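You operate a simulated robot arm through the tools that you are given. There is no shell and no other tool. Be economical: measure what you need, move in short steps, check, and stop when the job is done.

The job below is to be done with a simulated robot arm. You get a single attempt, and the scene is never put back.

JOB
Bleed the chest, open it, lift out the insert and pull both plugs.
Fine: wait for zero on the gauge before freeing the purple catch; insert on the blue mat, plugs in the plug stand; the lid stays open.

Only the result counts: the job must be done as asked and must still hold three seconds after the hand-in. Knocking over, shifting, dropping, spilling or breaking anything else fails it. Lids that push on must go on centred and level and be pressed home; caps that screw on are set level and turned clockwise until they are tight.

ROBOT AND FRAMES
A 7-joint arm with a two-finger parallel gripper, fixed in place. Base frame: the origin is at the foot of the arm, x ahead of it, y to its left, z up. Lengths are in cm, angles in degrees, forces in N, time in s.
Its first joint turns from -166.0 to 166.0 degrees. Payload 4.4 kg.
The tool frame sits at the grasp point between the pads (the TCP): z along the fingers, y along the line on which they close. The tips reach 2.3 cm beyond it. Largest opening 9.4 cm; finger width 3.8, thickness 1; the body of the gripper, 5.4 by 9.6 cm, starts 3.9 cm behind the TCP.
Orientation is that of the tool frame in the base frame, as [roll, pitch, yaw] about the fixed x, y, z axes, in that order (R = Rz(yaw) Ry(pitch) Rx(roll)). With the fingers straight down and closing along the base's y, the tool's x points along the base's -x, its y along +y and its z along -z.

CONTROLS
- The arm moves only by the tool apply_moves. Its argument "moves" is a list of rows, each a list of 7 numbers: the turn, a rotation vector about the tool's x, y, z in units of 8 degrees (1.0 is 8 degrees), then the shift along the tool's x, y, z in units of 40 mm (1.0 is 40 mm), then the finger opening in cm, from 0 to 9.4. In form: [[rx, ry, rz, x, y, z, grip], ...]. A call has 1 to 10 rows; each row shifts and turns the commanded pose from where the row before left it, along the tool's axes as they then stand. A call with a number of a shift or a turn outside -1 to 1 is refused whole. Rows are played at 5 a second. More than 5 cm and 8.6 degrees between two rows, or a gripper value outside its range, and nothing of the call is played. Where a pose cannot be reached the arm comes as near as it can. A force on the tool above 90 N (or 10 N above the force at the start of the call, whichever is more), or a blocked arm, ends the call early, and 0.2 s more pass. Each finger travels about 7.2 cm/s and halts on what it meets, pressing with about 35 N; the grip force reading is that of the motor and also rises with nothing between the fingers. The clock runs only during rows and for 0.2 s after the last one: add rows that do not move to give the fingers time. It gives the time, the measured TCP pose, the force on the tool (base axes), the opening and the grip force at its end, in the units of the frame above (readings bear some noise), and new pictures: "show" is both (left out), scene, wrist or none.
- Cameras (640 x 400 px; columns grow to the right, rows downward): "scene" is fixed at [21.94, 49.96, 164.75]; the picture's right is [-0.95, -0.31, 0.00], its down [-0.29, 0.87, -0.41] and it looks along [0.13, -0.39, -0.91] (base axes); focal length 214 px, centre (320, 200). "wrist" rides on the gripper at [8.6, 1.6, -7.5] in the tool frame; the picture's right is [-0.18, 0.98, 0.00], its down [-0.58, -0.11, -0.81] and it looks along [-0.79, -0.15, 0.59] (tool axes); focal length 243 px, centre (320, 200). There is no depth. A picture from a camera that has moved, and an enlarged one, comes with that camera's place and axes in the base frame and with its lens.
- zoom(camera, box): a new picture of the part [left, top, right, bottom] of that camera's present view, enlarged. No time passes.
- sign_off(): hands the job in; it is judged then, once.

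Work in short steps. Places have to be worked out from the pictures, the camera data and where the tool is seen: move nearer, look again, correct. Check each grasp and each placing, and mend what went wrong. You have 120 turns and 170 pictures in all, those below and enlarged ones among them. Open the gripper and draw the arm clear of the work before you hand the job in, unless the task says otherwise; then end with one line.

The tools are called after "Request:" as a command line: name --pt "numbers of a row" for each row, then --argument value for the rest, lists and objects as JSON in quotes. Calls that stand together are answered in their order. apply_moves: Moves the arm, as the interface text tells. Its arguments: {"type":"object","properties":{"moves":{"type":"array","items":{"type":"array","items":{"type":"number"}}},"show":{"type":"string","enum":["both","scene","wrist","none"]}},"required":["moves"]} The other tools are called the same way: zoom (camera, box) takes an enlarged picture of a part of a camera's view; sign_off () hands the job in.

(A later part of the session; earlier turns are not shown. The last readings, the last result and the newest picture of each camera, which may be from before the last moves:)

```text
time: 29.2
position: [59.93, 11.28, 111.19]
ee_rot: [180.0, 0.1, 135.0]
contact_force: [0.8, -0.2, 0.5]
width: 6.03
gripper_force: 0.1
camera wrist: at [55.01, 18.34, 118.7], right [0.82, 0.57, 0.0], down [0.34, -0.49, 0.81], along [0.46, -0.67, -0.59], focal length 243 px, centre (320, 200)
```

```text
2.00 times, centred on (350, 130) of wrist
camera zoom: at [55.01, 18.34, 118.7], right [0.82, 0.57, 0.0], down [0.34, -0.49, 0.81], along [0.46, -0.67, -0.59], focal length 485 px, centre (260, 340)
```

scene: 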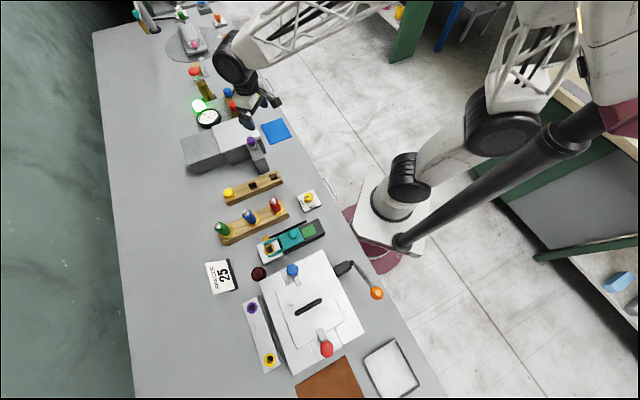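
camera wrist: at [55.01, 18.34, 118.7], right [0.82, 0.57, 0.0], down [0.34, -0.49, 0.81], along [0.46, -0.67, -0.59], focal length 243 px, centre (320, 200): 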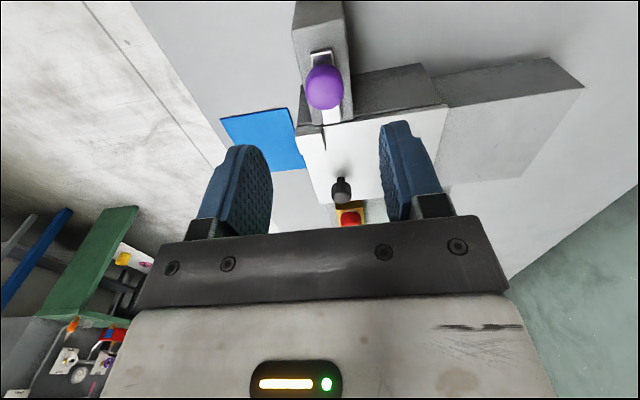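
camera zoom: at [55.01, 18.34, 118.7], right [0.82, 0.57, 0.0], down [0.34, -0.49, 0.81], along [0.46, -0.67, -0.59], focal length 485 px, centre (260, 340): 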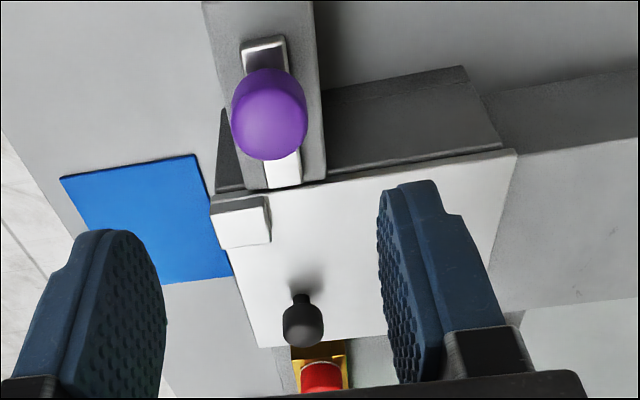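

The bar is clear of the lid. To learn how the lid opens (hinge or slide), I'll move the arm aside and zoom the scene on the lid edges.

Request:
apply_moves --pt "0 0 0 0 -1 -0.2 6" --pt "0 0 0 0 -1 -0.2 6" --pt "0 0 0 0 -1 -0.2 6" --pt "0 0 0 0 -1 -0.2 6" --pt "0 0 0 0 -1 0 6" --show "wrist"

Request:
zoom --camera "scene" --box '[175, 100, 275, 180]'

Request:
zoom --camera "wrist" --box '[260, 20, 460, 150]'

```text
time: 30.4
position: [45.91, -2.93, 114.3]
ee_rot: [-180.0, 0.0, 135.0]
contact_force: [-0.2, -0.1, -0.3]
width: 5.97
gripper_force: 0.1
camera wrist: at [40.94, 4.22, 121.89], right [0.82, 0.57, 0.0], down [0.33, -0.49, 0.81], along [0.46, -0.67, -0.59], focal length 243 px, centre (320, 200)
```

wrist: 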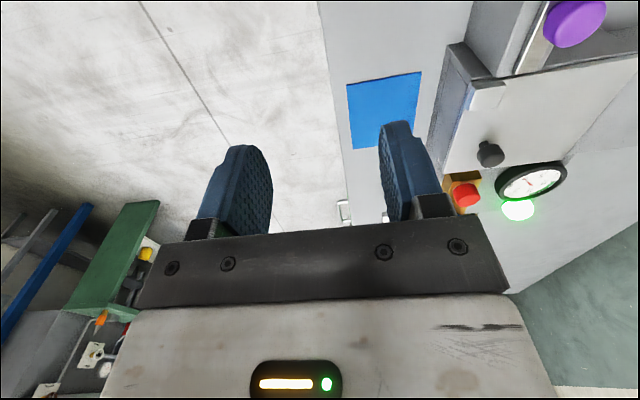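

```text
5.00 times, centred on (225, 140) of scene
camera zoom: at [21.94, 49.96, 164.75], right [-0.95, -0.31, 0.0], down [-0.29, 0.87, -0.41], along [0.13, -0.39, -0.91], focal length 1072 px, centre (795, 500)
```

zoom: 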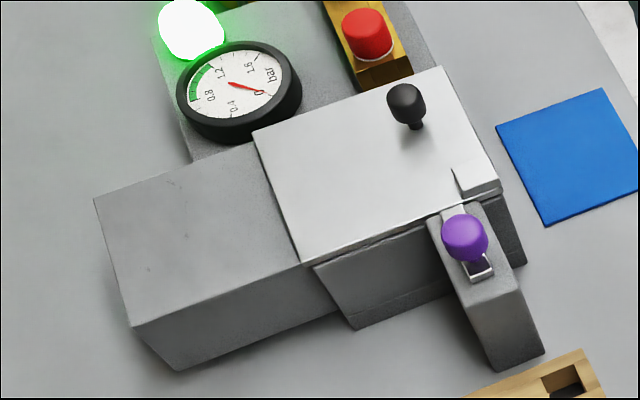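

```text
3.08 times, centred on (360, 85) of wrist
camera zoom: at [40.94, 4.22, 121.89], right [0.82, 0.57, 0.0], down [0.33, -0.49, 0.81], along [0.46, -0.67, -0.59], focal length 746 px, centre (197, 554)
```

zoom: 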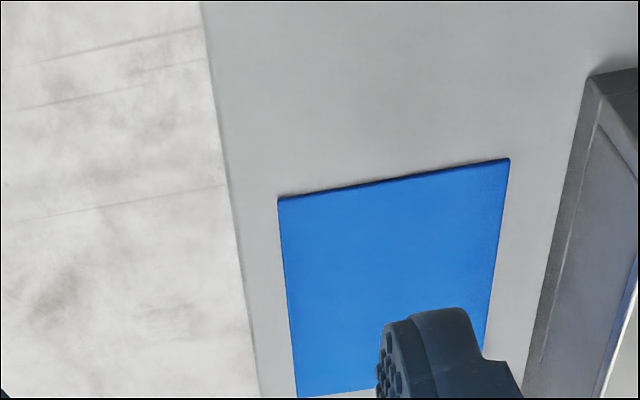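

The box beside the chest lies just at lid-bottom level: I think the lid slides sideways onto it. Moving above the black lid knob (~(70.5,-1.1,100.3)) to grasp it.

Request:
apply_moves --pt "0 0 0 -0.67 0.78 0.26 6" --pt "0 0 0 -0.67 0.78 0.26 6" --pt "0 0 0 -0.67 0.78 0.26 6" --pt "0 0 0 -0.67 0.78 0.26 6" --pt "0 0 0 -0.67 0.78 0.26 6" --pt "0 0 0 -0.67 0.78 0.26 6" --show "wrist"

Request:
zoom --camera "wrist" --box '[220, 0, 480, 220]'

```text
time: 31.8
position: [70.57, -0.93, 108.16]
ee_rot: [-180.0, 0.0, 135.0]
contact_force: [0.0, 0.7, -0.1]
width: 6.01
gripper_force: 0.1
camera wrist: at [65.61, 6.22, 115.73], right [0.82, 0.57, 0.0], down [0.33, -0.49, 0.81], along [0.46, -0.67, -0.59], focal length 243 px, centre (320, 200)
```

wrist: 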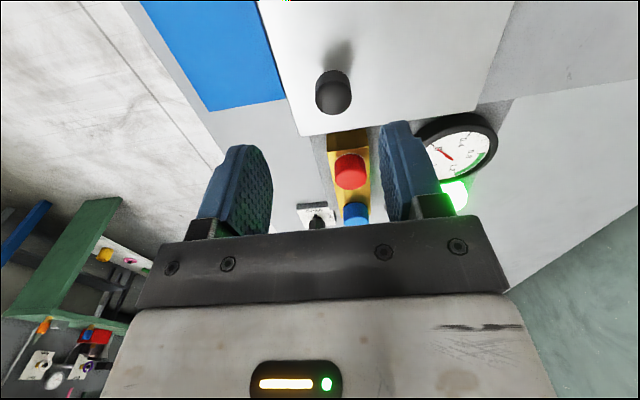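

```text
1.82 times, centred on (350, 110) of wrist
camera zoom: at [65.61, 6.22, 115.73], right [0.82, 0.57, 0.0], down [0.33, -0.49, 0.81], along [0.46, -0.67, -0.59], focal length 441 px, centre (266, 364)
```

zoom: 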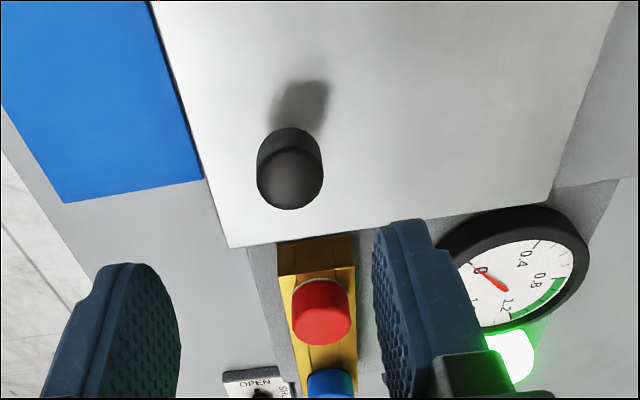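

Knob is ~0.8 cm to the tool's +y. Correct and lower to z≈103.

Request:
apply_moves --pt "0 0 0 -0.05 0.18 0.6 6" --pt "0 0 0 0 0 0.7 6" --show "wrist"

```text
time: 32.4
position: [71.12, -0.63, 102.9]
ee_rot: [180.0, 0.0, 135.0]
contact_force: [0.3, 0.5, 0.4]
width: 6.01
gripper_force: 0.0
camera wrist: at [66.15, 6.53, 110.48], right [0.82, 0.57, 0.0], down [0.33, -0.49, 0.81], along [0.46, -0.67, -0.59], focal length 243 px, centre (320, 200)
```

wrist: 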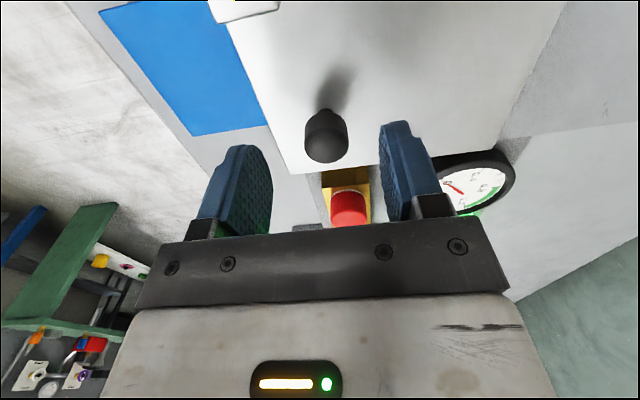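

Knob top ≈100.6, centred. Lower 2.6 cm and close.

Request:
apply_moves --pt "0 0 0 0 0.07 0.3 6" --pt "0 0 0 0 0 0.35 5" --pt "0 0 0 0 0 0 3.5" --pt "0 0 0 0 0 0 2" --pt "0 0 0 0 0 0 1.5" --show "wrist"

```text
time: 33.6
position: [71.27, -0.43, 100.4]
ee_rot: [180.0, 0.0, 135.0]
contact_force: [2.7, -1.2, -0.4]
width: 2.77
gripper_force: 45.0
camera wrist: at [66.34, 6.71, 107.83], right [0.82, 0.57, 0.0], down [0.33, -0.49, 0.81], along [0.46, -0.67, -0.59], focal length 243 px, centre (320, 200)
```

wrist: 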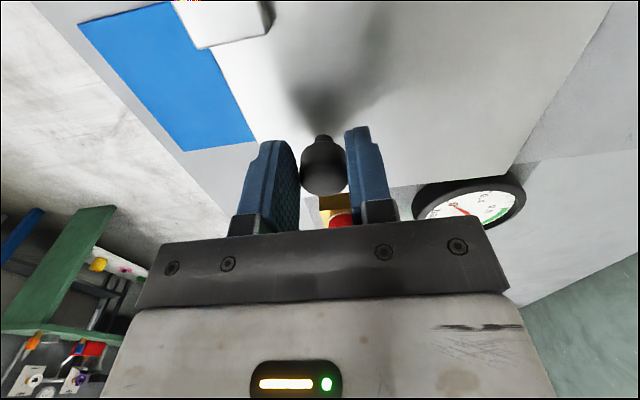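

Gripped (2.77 cm). Test a small slide towards the box (tool +y), 0.9 cm.

Request:
apply_moves --pt "0 0 0 0 0.08 0 1.5" --pt "0 0 0 0 0.08 0 1.5" --pt "0 0 0 0 0.08 0 1.5" --show "wrist"

```text
time: 34.4
position: [71.93, 0.24, 100.38]
ee_rot: [180.0, 0.0, 135.0]
contact_force: [8.1, -9.7, -4.2]
width: 2.74
gripper_force: 44.9
camera wrist: at [66.99, 7.36, 107.83], right [0.82, 0.57, 0.0], down [0.33, -0.49, 0.81], along [0.46, -0.67, -0.59], focal length 243 px, centre (320, 200)
```

wrist: 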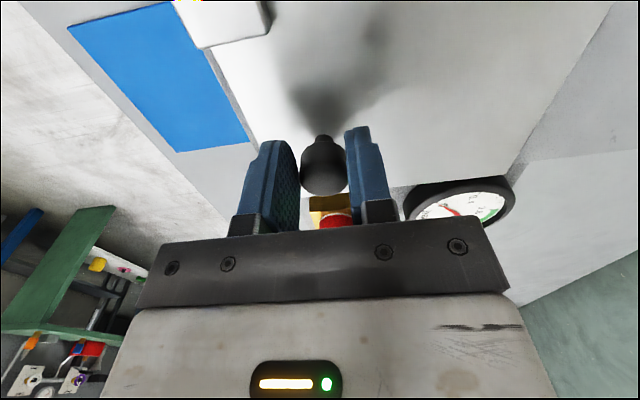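

It slides with little force. Continue, with a slight -x correction for the sideways load.

Request:
apply_moves --pt "0 0 0 -0.03 0.3 0 1.5" --pt "0 0 0 -0.02 0.3 0 1.5" --pt "0 0 0 -0.02 0.3 0 1.5" --pt "0 0 0 -0.02 0.3 0 1.5" --show "none"

```text
time: 35.4
position: [75.58, 3.5, 100.22]
ee_rot: [180.0, -0.1, 135.1]
contact_force: [-31.0, 28.3, -0.6]
width: 2.73
gripper_force: 44.8
```

Request:
apply_moves --pt "0 0 0 0.07 0.2 0 1.5" --pt "0 0 0 0 0.3 0 1.5" --pt "0 0 0 0 0.3 0 1.5" --pt "0 0 0 0 0.3 0 1.5" --show "wrist"

Request:
zoom --camera "scene" --box '[175, 100, 275, 180]'

```text
time: 36.4
position: [78.67, 6.54, 100.33]
ee_rot: [180.0, -0.1, 135.0]
contact_force: [21.4, -23.5, -21.9]
width: 2.76
gripper_force: 44.9
camera wrist: at [73.66, 13.68, 107.83], right [0.83, 0.56, 0.0], down [0.33, -0.49, 0.81], along [0.46, -0.67, -0.59], focal length 243 px, centre (320, 200)
```

wrist: 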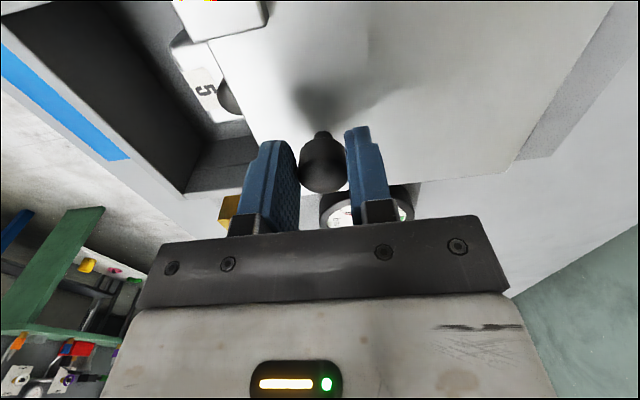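

```text
5.00 times, centred on (225, 140) of scene
camera zoom: at [21.94, 49.96, 164.75], right [-0.95, -0.31, 0.0], down [-0.29, 0.87, -0.41], along [0.13, -0.39, -0.91], focal length 1072 px, centre (795, 500)
```

zoom: 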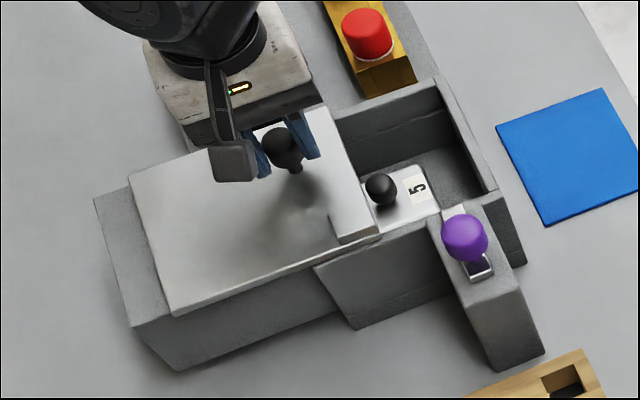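

The chest is opening: the insert labelled 5 with a black knob is visible. Continue sliding to uncover it fully.

Request:
apply_moves --pt "0 0 0 -0.05 0.25 0 1.5" --pt "0 0 0 -0.01 0.25 0 1.5" --pt "0 0 0 -0.01 0.25 0 1.5" --pt "0 0 0 -0.01 0.25 0 1.5" --show "none"

Request:
zoom --camera "scene" --box '[175, 100, 275, 180]'

```text
time: 37.4
position: [81.35, 9.42, 100.41]
ee_rot: [180.0, -0.1, 135.1]
contact_force: [-29.9, 28.1, -9.1]
width: 2.76
gripper_force: 45.3
```

```text
5.00 times, centred on (225, 140) of scene
camera zoom: at [21.94, 49.96, 164.75], right [-0.95, -0.31, 0.0], down [-0.29, 0.87, -0.41], along [0.13, -0.39, -0.91], focal length 1072 px, centre (795, 500)
```

zoom: 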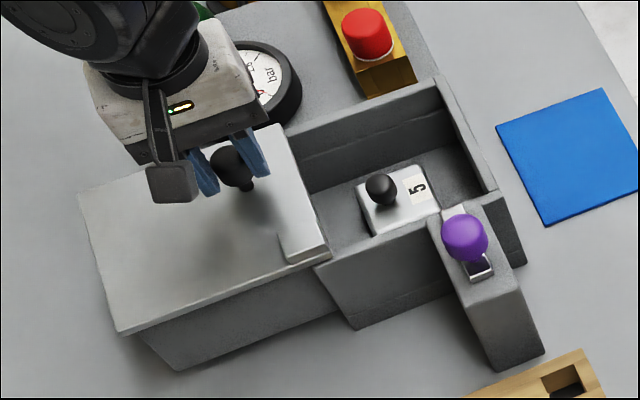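

Nearly fully open. One more short push to see if there is an end stop.

Request:
apply_moves --pt "0 0 0 0.05 0.1 0 1.5" --pt "0 0 0 0 0.15 0 1.5" --pt "0 0 0 0 0.15 0 1.5" --show "none"

Request:
zoom --camera "scene" --box '[175, 100, 275, 180]'

```text
time: 38.2
position: [82.45, 10.26, 100.24]
ee_rot: [-179.9, 0.0, 135.0]
contact_force: [-50.0, -55.6, -4.9]
width: 4.81
gripper_force: 36.9
```

```text
5.00 times, centred on (225, 140) of scene
camera zoom: at [21.94, 49.96, 164.75], right [-0.95, -0.31, 0.0], down [-0.29, 0.87, -0.41], along [0.13, -0.39, -0.91], focal length 1072 px, centre (795, 500)
```

zoom: 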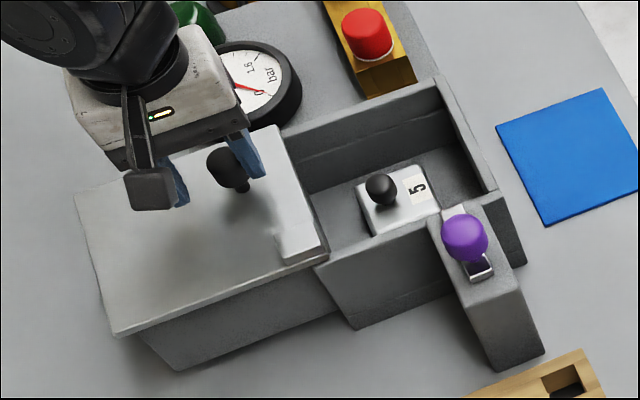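

End stop reached. Release the lid knob and rise.

Request:
apply_moves --pt "0 0 0 0 -0.1 0 5.5" --pt "0 0 0 0 0 0 6" --pt "0 0 0 0 0 -1 6" --pt "0 0 0 0 0 -1 6" --pt "0 0 0 0 -1 0 6" --pt "0 0 0 0 -1 0 6" --pt "0 0 0 0.6 -0.8 0 6"

Request:
zoom --camera "wrist" --box '[220, 0, 480, 220]'

```text
time: 39.8
position: [72.55, 4.06, 108.36]
ee_rot: [180.0, -0.1, 135.0]
contact_force: [-0.2, 0.5, 0.0]
width: 6.0
gripper_force: 0.0
camera wrist: at [67.63, 11.16, 115.82], right [0.82, 0.57, 0.0], down [0.34, -0.49, 0.81], along [0.46, -0.67, -0.59], focal length 243 px, centre (320, 200)
```

scene: 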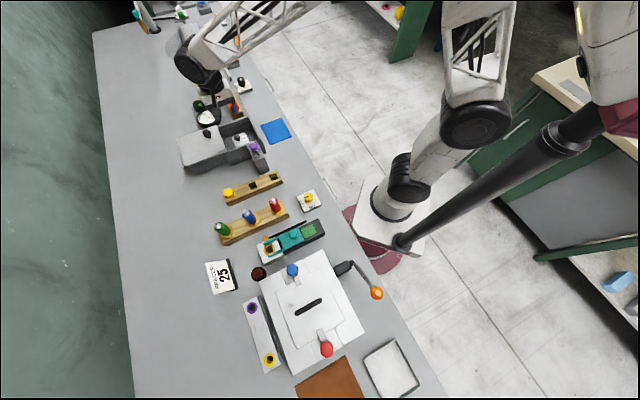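
wrist: 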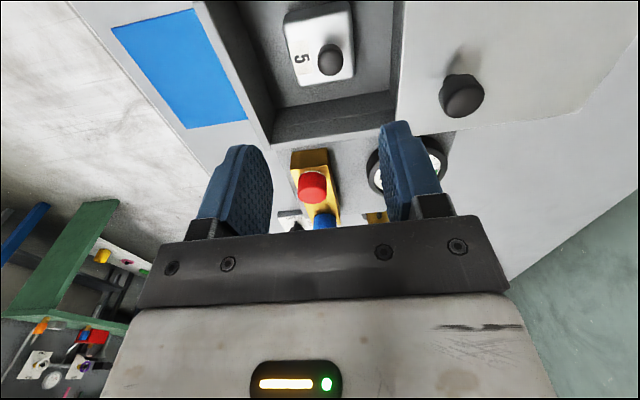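

```text
1.82 times, centred on (350, 110) of wrist
camera zoom: at [67.63, 11.16, 115.82], right [0.82, 0.57, 0.0], down [0.34, -0.49, 0.81], along [0.46, -0.67, -0.59], focal length 441 px, centre (266, 364)
```

zoom: 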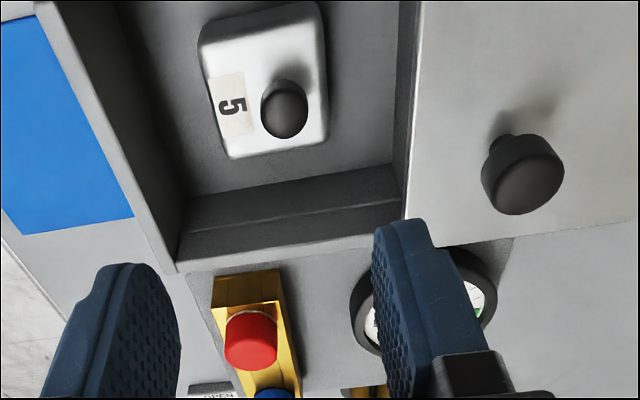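

Insert knob triangulates to (73.5,3.75,~95). Align over it and lower to z≈101.

Request:
apply_moves --pt "0 0 0 -0.22 0.12 0.6 5" --pt "0 0 0 0 0 0.7 5" --pt "0 0 0 0 0 0.5 5" --show "wrist"

Request:
zoom --camera "wrist" --box '[220, 0, 480, 220]'

```text
time: 40.6
position: [73.54, 3.87, 101.25]
ee_rot: [180.0, 0.0, 134.9]
contact_force: [0.8, 0.3, 0.4]
width: 5.01
gripper_force: 0.1
camera wrist: at [68.69, 10.96, 108.72], right [0.82, 0.57, 0.0], down [0.33, -0.49, 0.81], along [0.46, -0.67, -0.59], focal length 243 px, centre (320, 200)
```

wrist: 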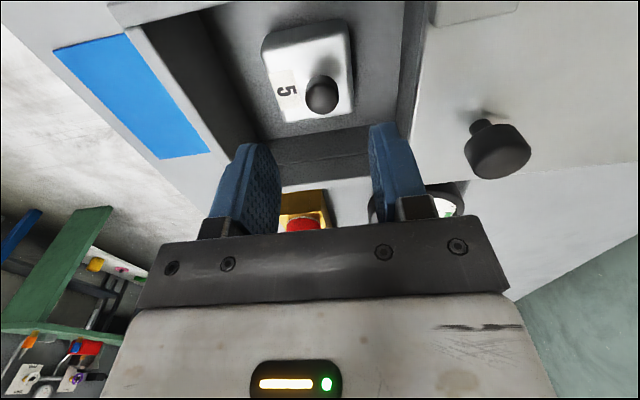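

```text
1.82 times, centred on (350, 110) of wrist
camera zoom: at [68.69, 10.96, 108.72], right [0.82, 0.57, 0.0], down [0.33, -0.49, 0.81], along [0.46, -0.67, -0.59], focal length 441 px, centre (266, 364)
```

zoom: 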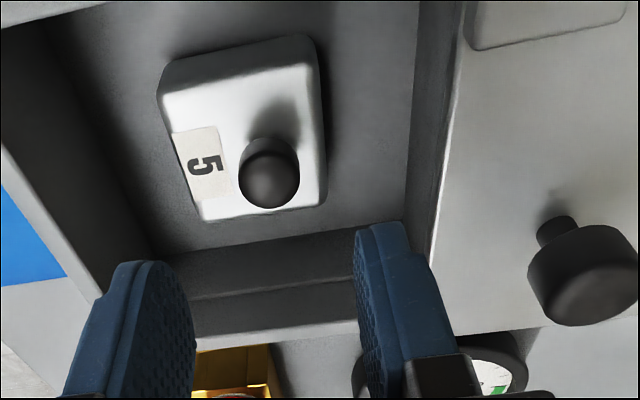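

Centred; knob top ≈94.4. Descend to z≈94.6 and close.

Request:
apply_moves --pt "0 0 0 0 0 0.6 5" --pt "0 0 0 0 0 0.6 5" --pt "0 0 0 0 0 0.45 5" --pt "0 0 0 0 0 0 3.5" --pt "0 0 0 0 0 0 2" --pt "0 0 0 0 0 0 1" --show "wrist"

```text
time: 42.0
position: [73.59, 3.72, 94.64]
ee_rot: [180.0, -0.2, 134.9]
contact_force: [-0.1, -1.0, -0.8]
width: 2.3
gripper_force: 34.9
camera wrist: at [68.69, 10.83, 102.08], right [0.82, 0.57, 0.0], down [0.33, -0.49, 0.81], along [0.46, -0.67, -0.59], focal length 243 px, centre (320, 200)
```

wrist: 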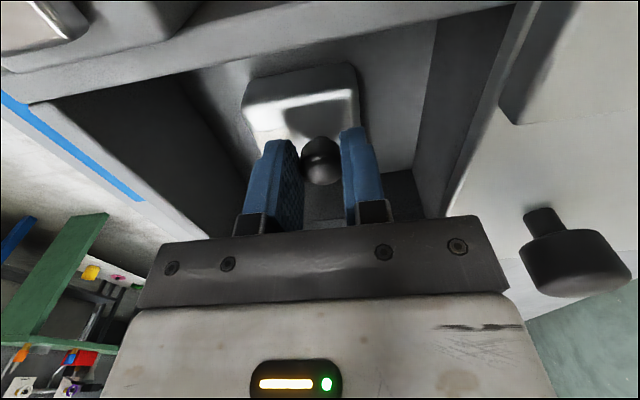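

Gripped (2.3 cm). Lift straight up slowly.

Request:
apply_moves --pt "0 0 0 0 0 -0.4 1" --pt "0 0 0 0 0 -0.5 1" --pt "0 0 0 0 0 -0.5 1" --pt "0 0 0 0 0 -0.5 1" --pt "0 0 0 0 0 -0.6 1" --pt "0 0 0 0 0 -0.6 1"

Request:
zoom --camera "scene" --box '[175, 100, 275, 180]'

```text
time: 43.4
position: [73.49, 3.65, 106.93]
ee_rot: [-180.0, 0.1, 135.0]
contact_force: [-0.4, 0.5, -3.1]
width: 2.29
gripper_force: 35.1
camera wrist: at [68.59, 10.88, 114.51], right [0.82, 0.57, 0.0], down [0.34, -0.49, 0.81], along [0.46, -0.67, -0.59], focal length 243 px, centre (320, 200)
```

scene: 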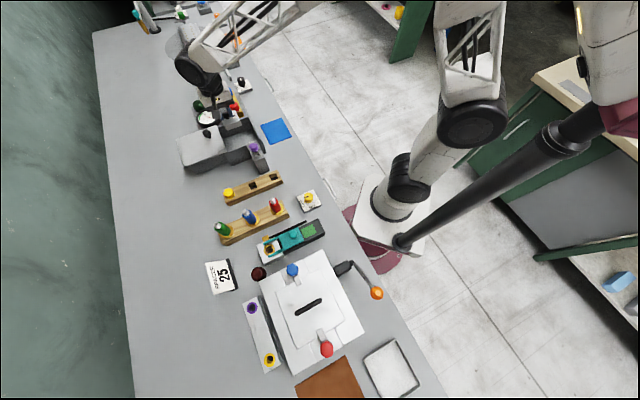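
wrist: 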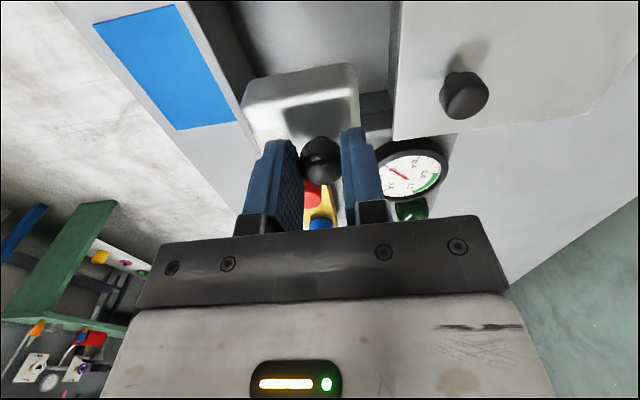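

```text
5.00 times, centred on (225, 140) of scene
camera zoom: at [21.94, 49.96, 164.75], right [-0.95, -0.31, 0.0], down [-0.29, 0.87, -0.41], along [0.13, -0.39, -0.91], focal length 1072 px, centre (795, 500)
```

zoom: 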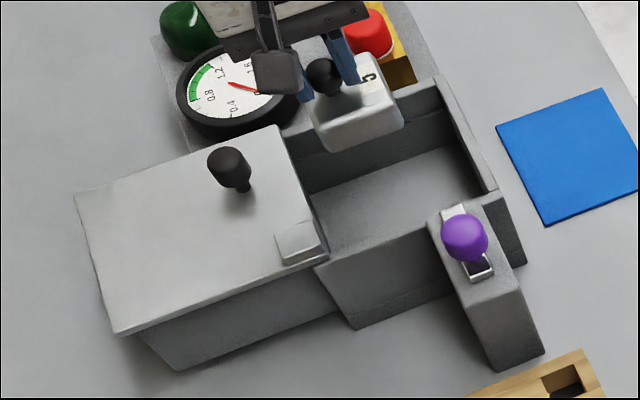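

Insert lifted level; lamp is out and the lid stays. Mat centre is ~(62.9,-9.5); carrying it there (TCP target (64.4,-9.8) for the off-centre knob).

Request:
apply_moves --pt "0 0 0 -0.19 -1 0 1" --pt "0 0 0 -0.19 -1 0 1" --pt "0 0 0 -0.19 -1 0 1" --pt "0 0 0 -0.19 -1 0 1" --pt "0 0 0 0 0 0.7 1" --pt "0 0 0 0 0 0.7 1"

Request:
zoom --camera "scene" --box '[225, 90, 325, 170]'

```text
time: 44.8
position: [64.46, -9.73, 101.17]
ee_rot: [180.0, 0.1, 135.0]
contact_force: [0.2, 0.0, -3.2]
width: 2.33
gripper_force: 35.0
camera wrist: at [59.48, -2.65, 108.79], right [0.82, 0.57, 0.0], down [0.33, -0.49, 0.81], along [0.46, -0.67, -0.59], focal length 243 px, centre (320, 200)
```

scene: 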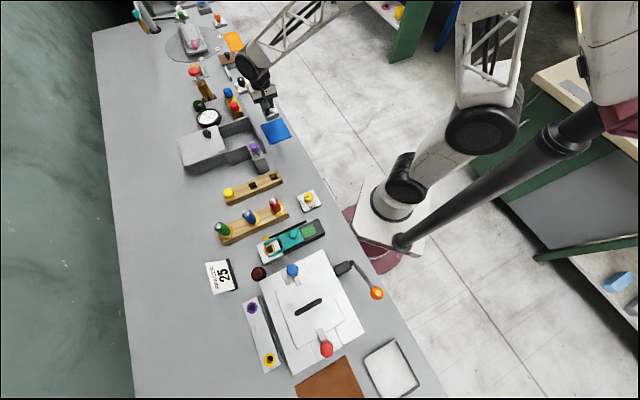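
wrist: 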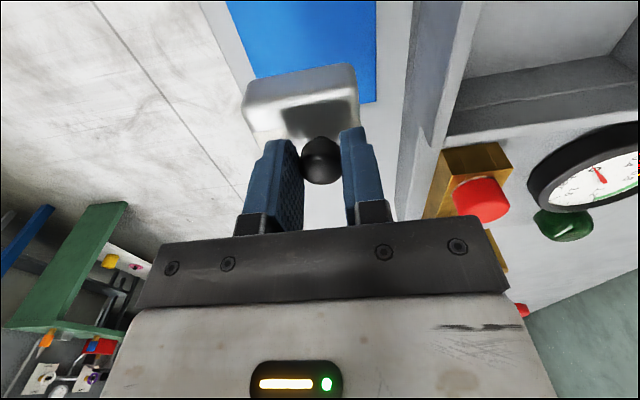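

```text
5.00 times, centred on (275, 130) of scene
camera zoom: at [21.94, 49.96, 164.75], right [-0.95, -0.31, 0.0], down [-0.29, 0.87, -0.41], along [0.13, -0.39, -0.91], focal length 1072 px, centre (545, 550)
```

zoom: 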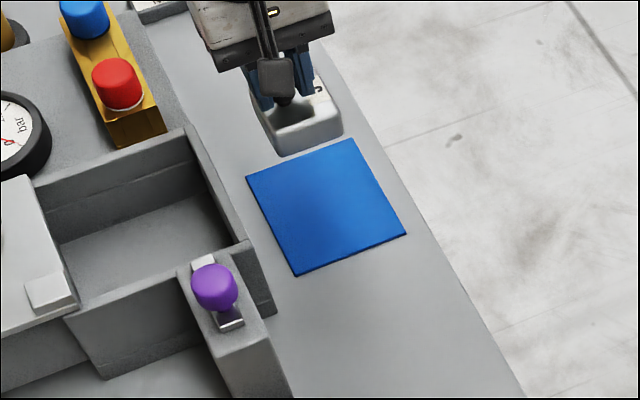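

Lateral alignment looks good; lower further and re-check before touching.

Request:
apply_moves --pt "0 0 0 0 0 0.5 1" --pt "0 0 0 0 0 0.5 1" --pt "0 0 0 0 0 0.4 1" --show "wrist"

Request:
zoom --camera "scene" --box '[225, 90, 325, 170]'

```text
time: 45.6
position: [64.27, -9.67, 95.83]
ee_rot: [180.0, -0.1, 135.1]
contact_force: [-0.3, -0.3, -2.7]
width: 2.3
gripper_force: 35.6
camera wrist: at [59.48, -2.54, 103.28], right [0.82, 0.57, 0.0], down [0.33, -0.49, 0.81], along [0.46, -0.67, -0.59], focal length 243 px, centre (320, 200)
```

wrist: 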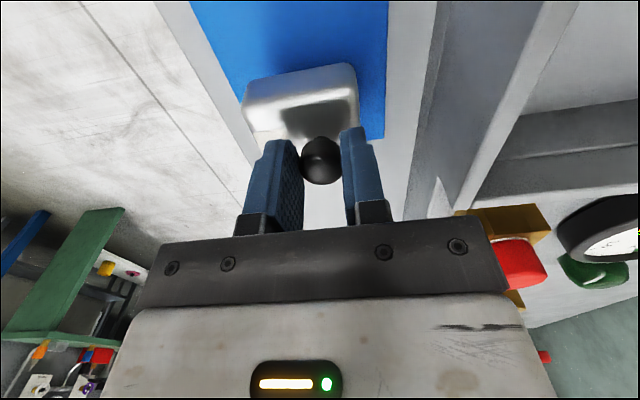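

```text
5.00 times, centred on (275, 130) of scene
camera zoom: at [21.94, 49.96, 164.75], right [-0.95, -0.31, 0.0], down [-0.29, 0.87, -0.41], along [0.13, -0.39, -0.91], focal length 1072 px, centre (545, 550)
```

zoom: 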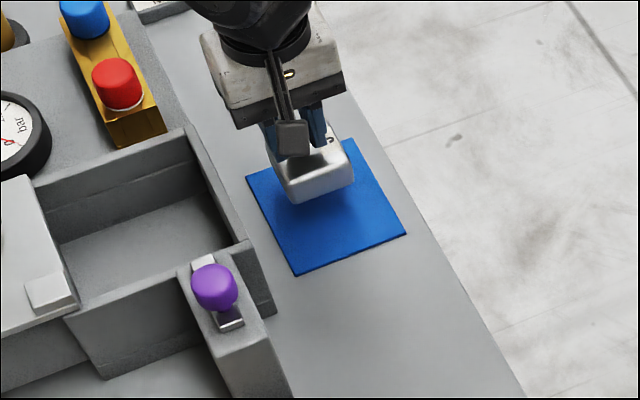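

Scene check suggests the insert should go ~0.8–1 cm further toward the mat's near side (tool +x). Shift 0.8 and lower in small steps until contact.

Request:
apply_moves --pt "0 0 0 0.2 0 0 1" --pt "0 0 0 0 0 0.15 1" --pt "0 0 0 0 0 0.15 1" --pt "0 0 0 0 0 0.1 1" --show "wrist"

Request:
zoom --camera "scene" --box '[225, 90, 325, 170]'

```text
time: 46.6
position: [63.94, -9.06, 94.13]
ee_rot: [-180.0, 0.0, 134.9]
contact_force: [0.8, -0.6, -3.4]
width: 2.31
gripper_force: 34.4
camera wrist: at [58.93, -2.01, 101.69], right [0.82, 0.57, 0.0], down [0.33, -0.49, 0.81], along [0.46, -0.67, -0.59], focal length 243 px, centre (320, 200)
```

wrist: 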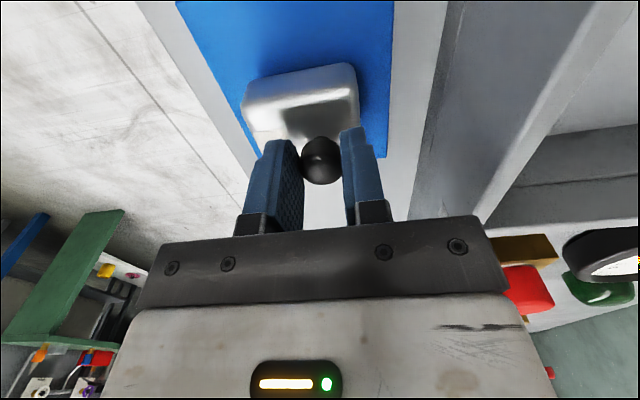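

```text
5.00 times, centred on (275, 130) of scene
camera zoom: at [21.94, 49.96, 164.75], right [-0.95, -0.31, 0.0], down [-0.29, 0.87, -0.41], along [0.13, -0.39, -0.91], focal length 1072 px, centre (545, 550)
```

zoom: 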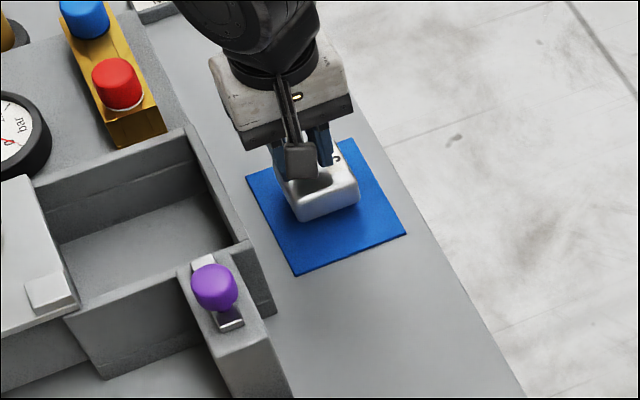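

Looks well placed over the mat. Lower in 2 mm steps for contact.

Request:
apply_moves --pt "0 0 0 0 0 0.05 1" --pt "0 0 0 0 0 0.05 1" --pt "0 0 0 0 0 0.05 1" --show "none"

```text
time: 47.4
position: [63.91, -9.2, 93.59]
ee_rot: [180.0, -0.1, 135.0]
contact_force: [0.1, -1.0, -2.4]
width: 2.31
gripper_force: 34.8
```

Request:
apply_moves --pt "0 0 0 0 0 0.05 1" --pt "0 0 0 0 0 0.05 1" --show "none"

Request:
zoom --camera "scene" --box '[245, 110, 295, 150]'

```text
time: 48.0
position: [63.91, -9.07, 93.14]
ee_rot: [179.9, 0.0, 135.1]
contact_force: [0.1, 0.3, -2.6]
width: 2.33
gripper_force: 34.2
```

```text
10.00 times, centred on (270, 130) of scene
camera zoom: at [21.94, 49.96, 164.75], right [-0.95, -0.31, 0.0], down [-0.29, 0.87, -0.41], along [0.13, -0.39, -0.91], focal length 2145 px, centre (820, 900)
```

zoom: 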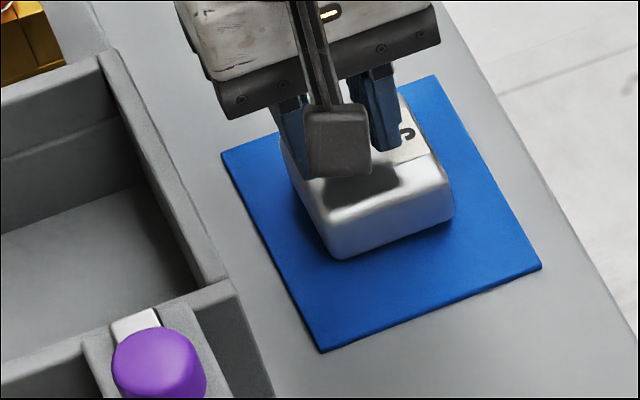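

Still slightly airborne and a bit toward the back; shift another 0.6 cm and keep lowering.

Request:
apply_moves --pt "0 0 0 0.15 0 0 1" --pt "0 0 0 0 0 0.05 1" --pt "0 0 0 0 0 0.05 1" --show "none"

Request:
apply_moves --pt "0 0 0 0 0 0.04 1" --pt "0 0 0 0 0 0.04 1" --show "none"

```text
time: 48.8
position: [63.41, -8.79, 92.88]
ee_rot: [-180.0, 0.1, 135.0]
contact_force: [-0.3, -0.1, -1.2]
width: 2.32
gripper_force: 34.8
```

```text
time: 49.4
position: [63.5, -8.8, 92.48]
ee_rot: [179.9, 0.1, 135.1]
contact_force: [-11.6, -8.5, 32.3]
width: 2.35
gripper_force: 34.9
```

Contact made. Relieve slightly, open and rise.

Request:
apply_moves --pt "0 0 0 0 0 -0.05 1" --pt "0 0 0 0 0 0 3" --pt "0 0 0 0 0 0 5" --pt "0 0 0 0 0 -0.8 5" --pt "0 0 0 0 0 -1 5" --pt "0 0 0 0 0 -1 5" --show "wrist"

Request:
zoom --camera "scene" --box '[245, 110, 295, 150]'

```text
time: 50.8
position: [63.58, -8.76, 103.79]
ee_rot: [-180.0, 0.0, 135.0]
contact_force: [0.0, 0.9, 0.6]
width: 5.02
gripper_force: 0.0
camera wrist: at [58.51, -1.53, 111.23], right [0.82, 0.57, 0.0], down [0.34, -0.49, 0.81], along [0.46, -0.67, -0.59], focal length 243 px, centre (320, 200)
```

wrist: 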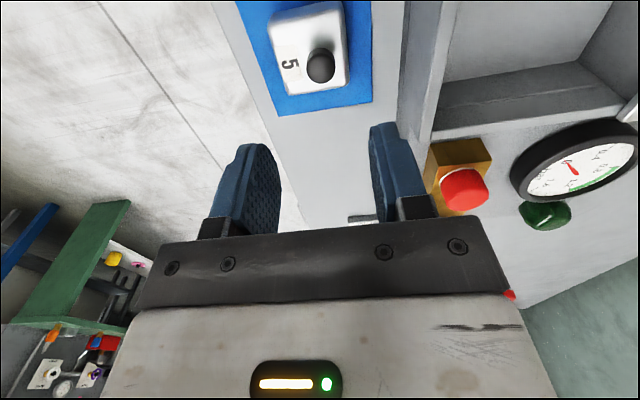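

```text
10.00 times, centred on (270, 130) of scene
camera zoom: at [21.94, 49.96, 164.75], right [-0.95, -0.31, 0.0], down [-0.29, 0.87, -0.41], along [0.13, -0.39, -0.91], focal length 2145 px, centre (820, 900)
```

zoom: 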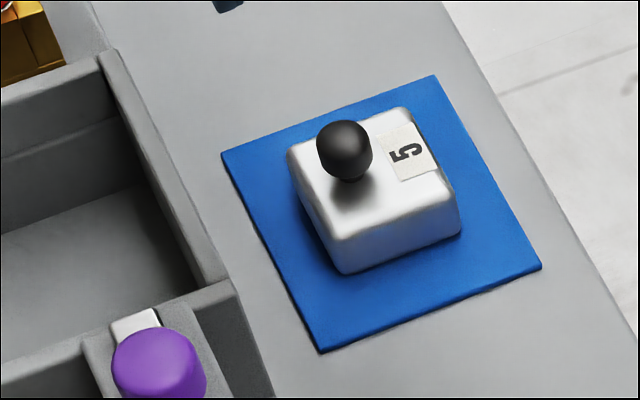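

Insert sits well on the mat. Now to the red plug on the brass block, roughly (79.5,-8.3,98); moving above it.

Request:
apply_moves --pt "0 0 0 0 0 -0.7 6" --pt "0 0 0 0 0 -0.7 6" --pt "0 0 0 -0.62 0.7 0 6" --pt "0 0 0 -0.62 0.7 0 6" --pt "0 0 0 -0.62 0.7 0 6" --pt "0 0 0 -0.62 0.7 0 6" --show "wrist"

Request:
zoom --camera "wrist" --box '[240, 0, 440, 140]'

```text
time: 52.2
position: [78.41, -7.76, 109.51]
ee_rot: [-180.0, 0.0, 135.1]
contact_force: [1.6, -0.3, 0.6]
width: 6.0
gripper_force: 0.1
camera wrist: at [73.51, -0.61, 117.03], right [0.82, 0.57, 0.0], down [0.33, -0.49, 0.81], along [0.46, -0.67, -0.59], focal length 243 px, centre (320, 200)
```

wrist: 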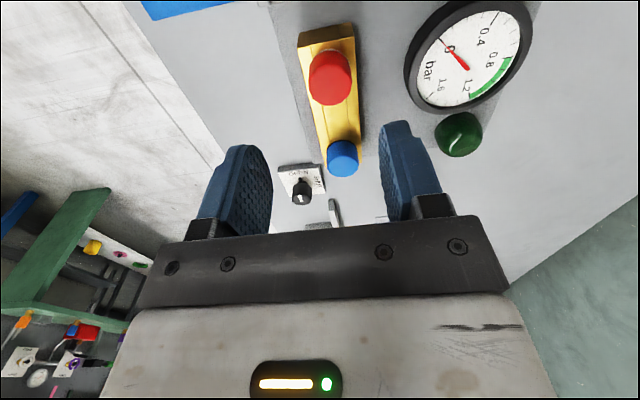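

```text
2.86 times, centred on (340, 70) of wrist
camera zoom: at [73.51, -0.61, 117.03], right [0.82, 0.57, 0.0], down [0.33, -0.49, 0.81], along [0.46, -0.67, -0.59], focal length 693 px, centre (263, 571)
```

zoom: 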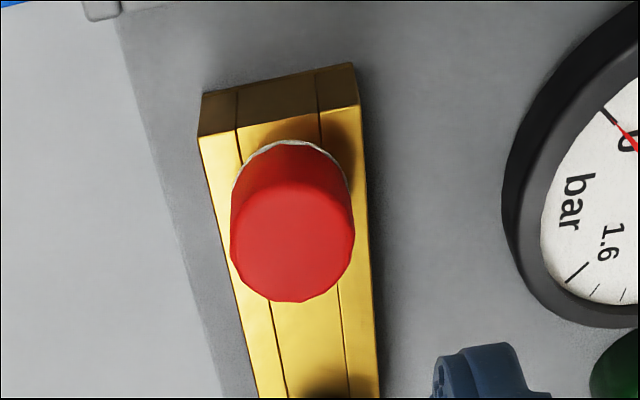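

Red cap ≈ (79.2,-7.8), top z≈100.3. Align and lower to z≈104 for a closer look.

Request:
apply_moves --pt "0 0 0 -0.12 0.14 0.6 6" --pt "0 0 0 0 0 0.7 6" --show "wrist"

Request:
zoom --camera "wrist" --box '[220, 40, 420, 190]'

Request:
zoom --camera "scene" --box '[205, 75, 265, 125]'

```text
time: 52.8
position: [79.09, -7.7, 104.32]
ee_rot: [-180.0, 0.0, 135.0]
contact_force: [0.4, -0.1, 0.0]
width: 5.99
gripper_force: 0.1
camera wrist: at [74.17, -0.56, 111.76], right [0.82, 0.57, 0.0], down [0.33, -0.49, 0.81], along [0.46, -0.67, -0.59], focal length 243 px, centre (320, 200)
```

wrist: 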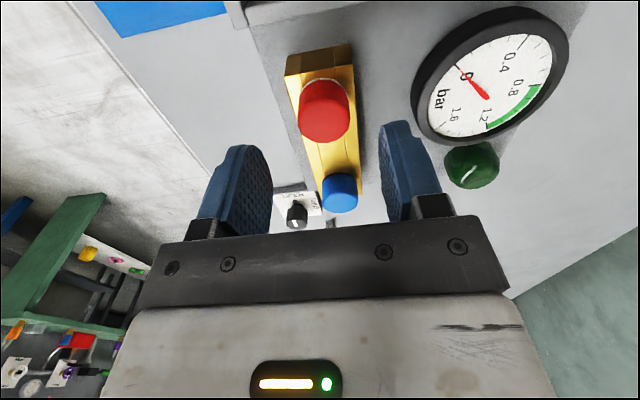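

```text
2.67 times, centred on (320, 115) of wrist
camera zoom: at [74.17, -0.56, 111.76], right [0.82, 0.57, 0.0], down [0.33, -0.49, 0.81], along [0.46, -0.67, -0.59], focal length 647 px, centre (320, 427)
```

zoom: 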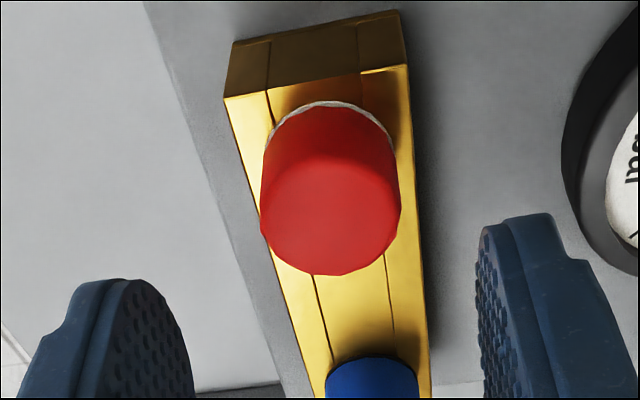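

```text
8.00 times, centred on (235, 100) of scene
camera zoom: at [21.94, 49.96, 164.75], right [-0.95, -0.31, 0.0], down [-0.29, 0.87, -0.41], along [0.13, -0.39, -0.91], focal length 1716 px, centre (1000, 1000)
```

zoom: 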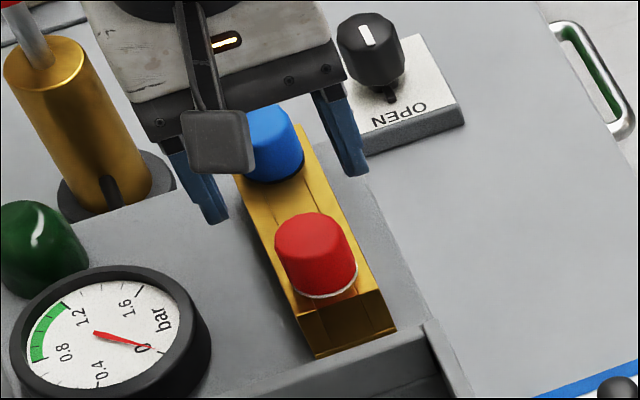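

Two-view fit suggests the cap is a bit farther (~(80,-8.6), top≈98.5–99.5). Shift -x 0.8 and lower to ~101.7, open wide.

Request:
apply_moves --pt "0 0 0 -0.2 0.03 0.3 6" --pt "0 0 0 0 0 0.35 6" --show "wrist"

Request:
zoom --camera "wrist" --box '[220, 60, 420, 210]'

Request:
zoom --camera "scene" --box '[205, 75, 265, 125]'

```text
time: 53.4
position: [79.82, -8.22, 101.62]
ee_rot: [-180.0, 0.0, 135.0]
contact_force: [0.3, 0.0, 0.6]
width: 5.97
gripper_force: 0.0
camera wrist: at [74.83, -1.06, 109.21], right [0.82, 0.57, 0.0], down [0.33, -0.49, 0.81], along [0.46, -0.67, -0.59], focal length 243 px, centre (320, 200)
```

wrist: 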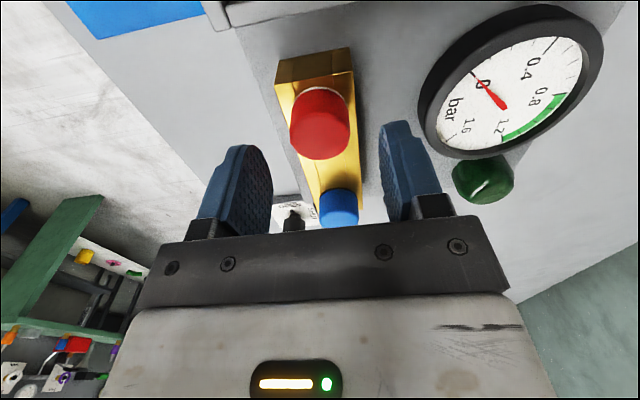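

```text
2.67 times, centred on (320, 135) of wrist
camera zoom: at [74.83, -1.06, 109.21], right [0.82, 0.57, 0.0], down [0.33, -0.49, 0.81], along [0.46, -0.67, -0.59], focal length 647 px, centre (320, 373)
```

zoom: 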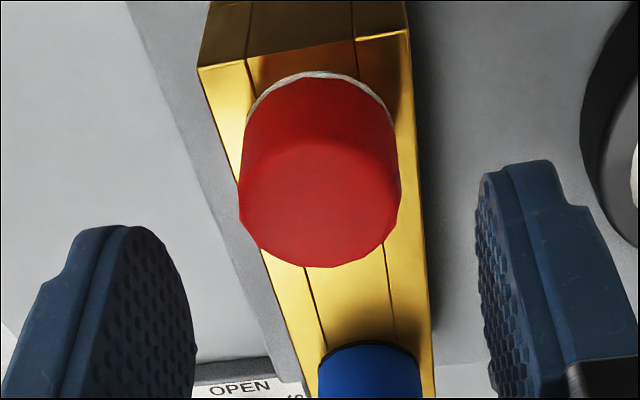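

```text
8.00 times, centred on (235, 100) of scene
camera zoom: at [21.94, 49.96, 164.75], right [-0.95, -0.31, 0.0], down [-0.29, 0.87, -0.41], along [0.13, -0.39, -0.91], focal length 1716 px, centre (1000, 1000)
```

zoom: 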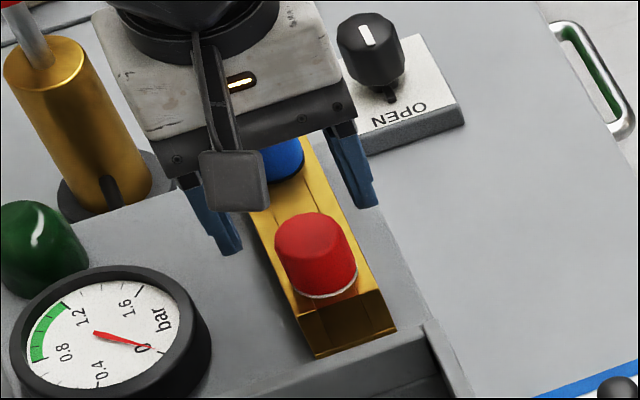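

Cap top ≈97.8. Shift -x 0.4, lower 2.4 cm and close.

Request:
apply_moves --pt "0 0 0 -0.1 0 0.3 6" --pt "0 0 0 0 0 0.3 5.5" --pt "0 0 0 0 0 0 4" --pt "0 0 0 0 0 0 2.5" --pt "0 0 0 0 0 0 2" --show "wrist"

Request:
zoom --camera "scene" --box '[205, 75, 265, 125]'

```text
time: 54.6
position: [80.0, -8.5, 99.33]
ee_rot: [180.0, 0.0, 135.0]
contact_force: [0.6, -0.2, -0.7]
width: 3.48
gripper_force: 34.9
camera wrist: at [75.07, -1.37, 106.77], right [0.82, 0.57, 0.0], down [0.33, -0.49, 0.81], along [0.46, -0.67, -0.59], focal length 243 px, centre (320, 200)
```

wrist: 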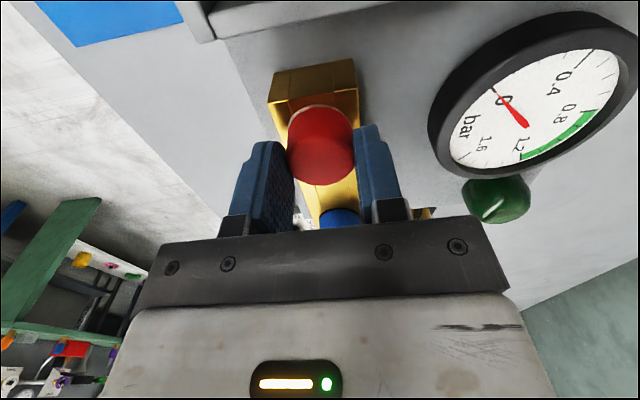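

```text
8.00 times, centred on (235, 100) of scene
camera zoom: at [21.94, 49.96, 164.75], right [-0.95, -0.31, 0.0], down [-0.29, 0.87, -0.41], along [0.13, -0.39, -0.91], focal length 1716 px, centre (1000, 1000)
```

zoom: 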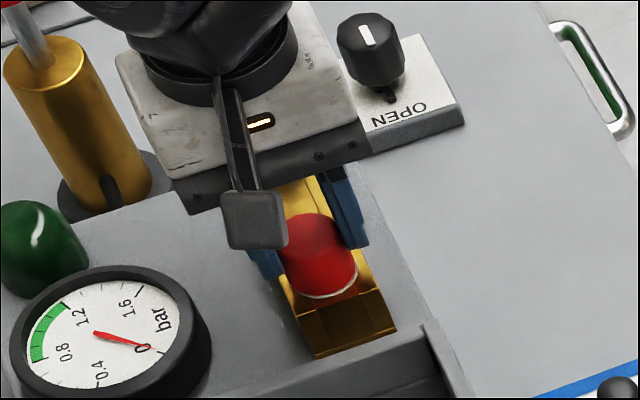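

Gripped at 3.48 cm but shallowly. Re-open slightly, go 0.7 cm deeper, and close again.

Request:
apply_moves --pt "0 0 0 0 0 0 5" --pt "0 0 0 0 0 0.1 5" --pt "0 0 0 0 0 0.1 5" --show "none"

Request:
apply_moves --pt "0 0 0 0 0 0 4" --pt "0 0 0 0 0 0 2.5" --pt "0 0 0 0 0 0 2" --show "wrist"

Request:
zoom --camera "wrist" --box '[220, 60, 420, 240]'

```text
time: 55.4
position: [80.0, -8.5, 98.48]
ee_rot: [180.0, -0.1, 135.0]
contact_force: [-0.3, 0.0, -0.3]
width: 5.01
gripper_force: 0.0
```

```text
time: 56.2
position: [80.1, -8.42, 98.37]
ee_rot: [-180.0, 0.0, 135.0]
contact_force: [0.0, 0.3, -0.2]
width: 3.46
gripper_force: 35.1
camera wrist: at [75.09, -1.38, 105.97], right [0.82, 0.57, 0.0], down [0.33, -0.49, 0.81], along [0.46, -0.67, -0.59], focal length 243 px, centre (320, 200)
```

wrist: 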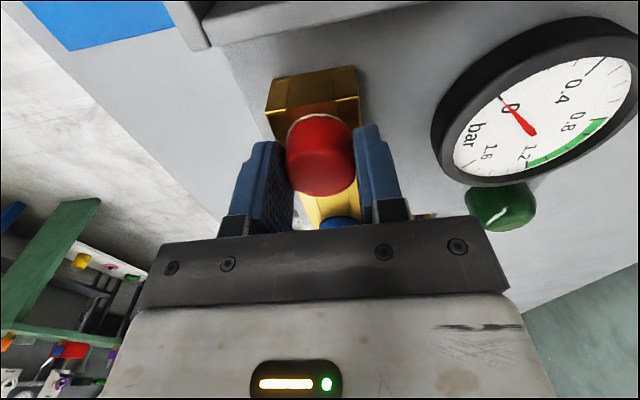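

```text
2.22 times, centred on (320, 150) of wrist
camera zoom: at [75.09, -1.38, 105.97], right [0.82, 0.57, 0.0], down [0.33, -0.49, 0.81], along [0.46, -0.67, -0.59], focal length 539 px, centre (320, 311)
```

zoom: 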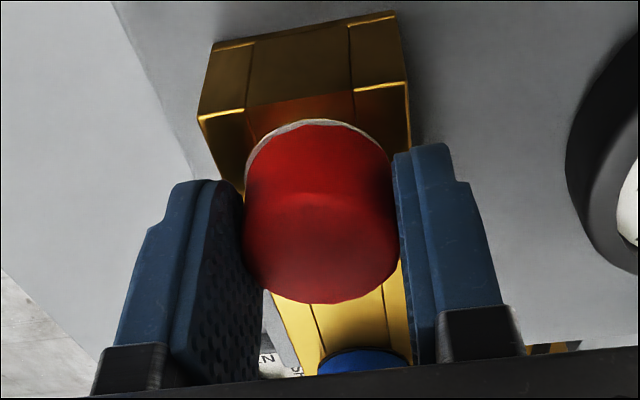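

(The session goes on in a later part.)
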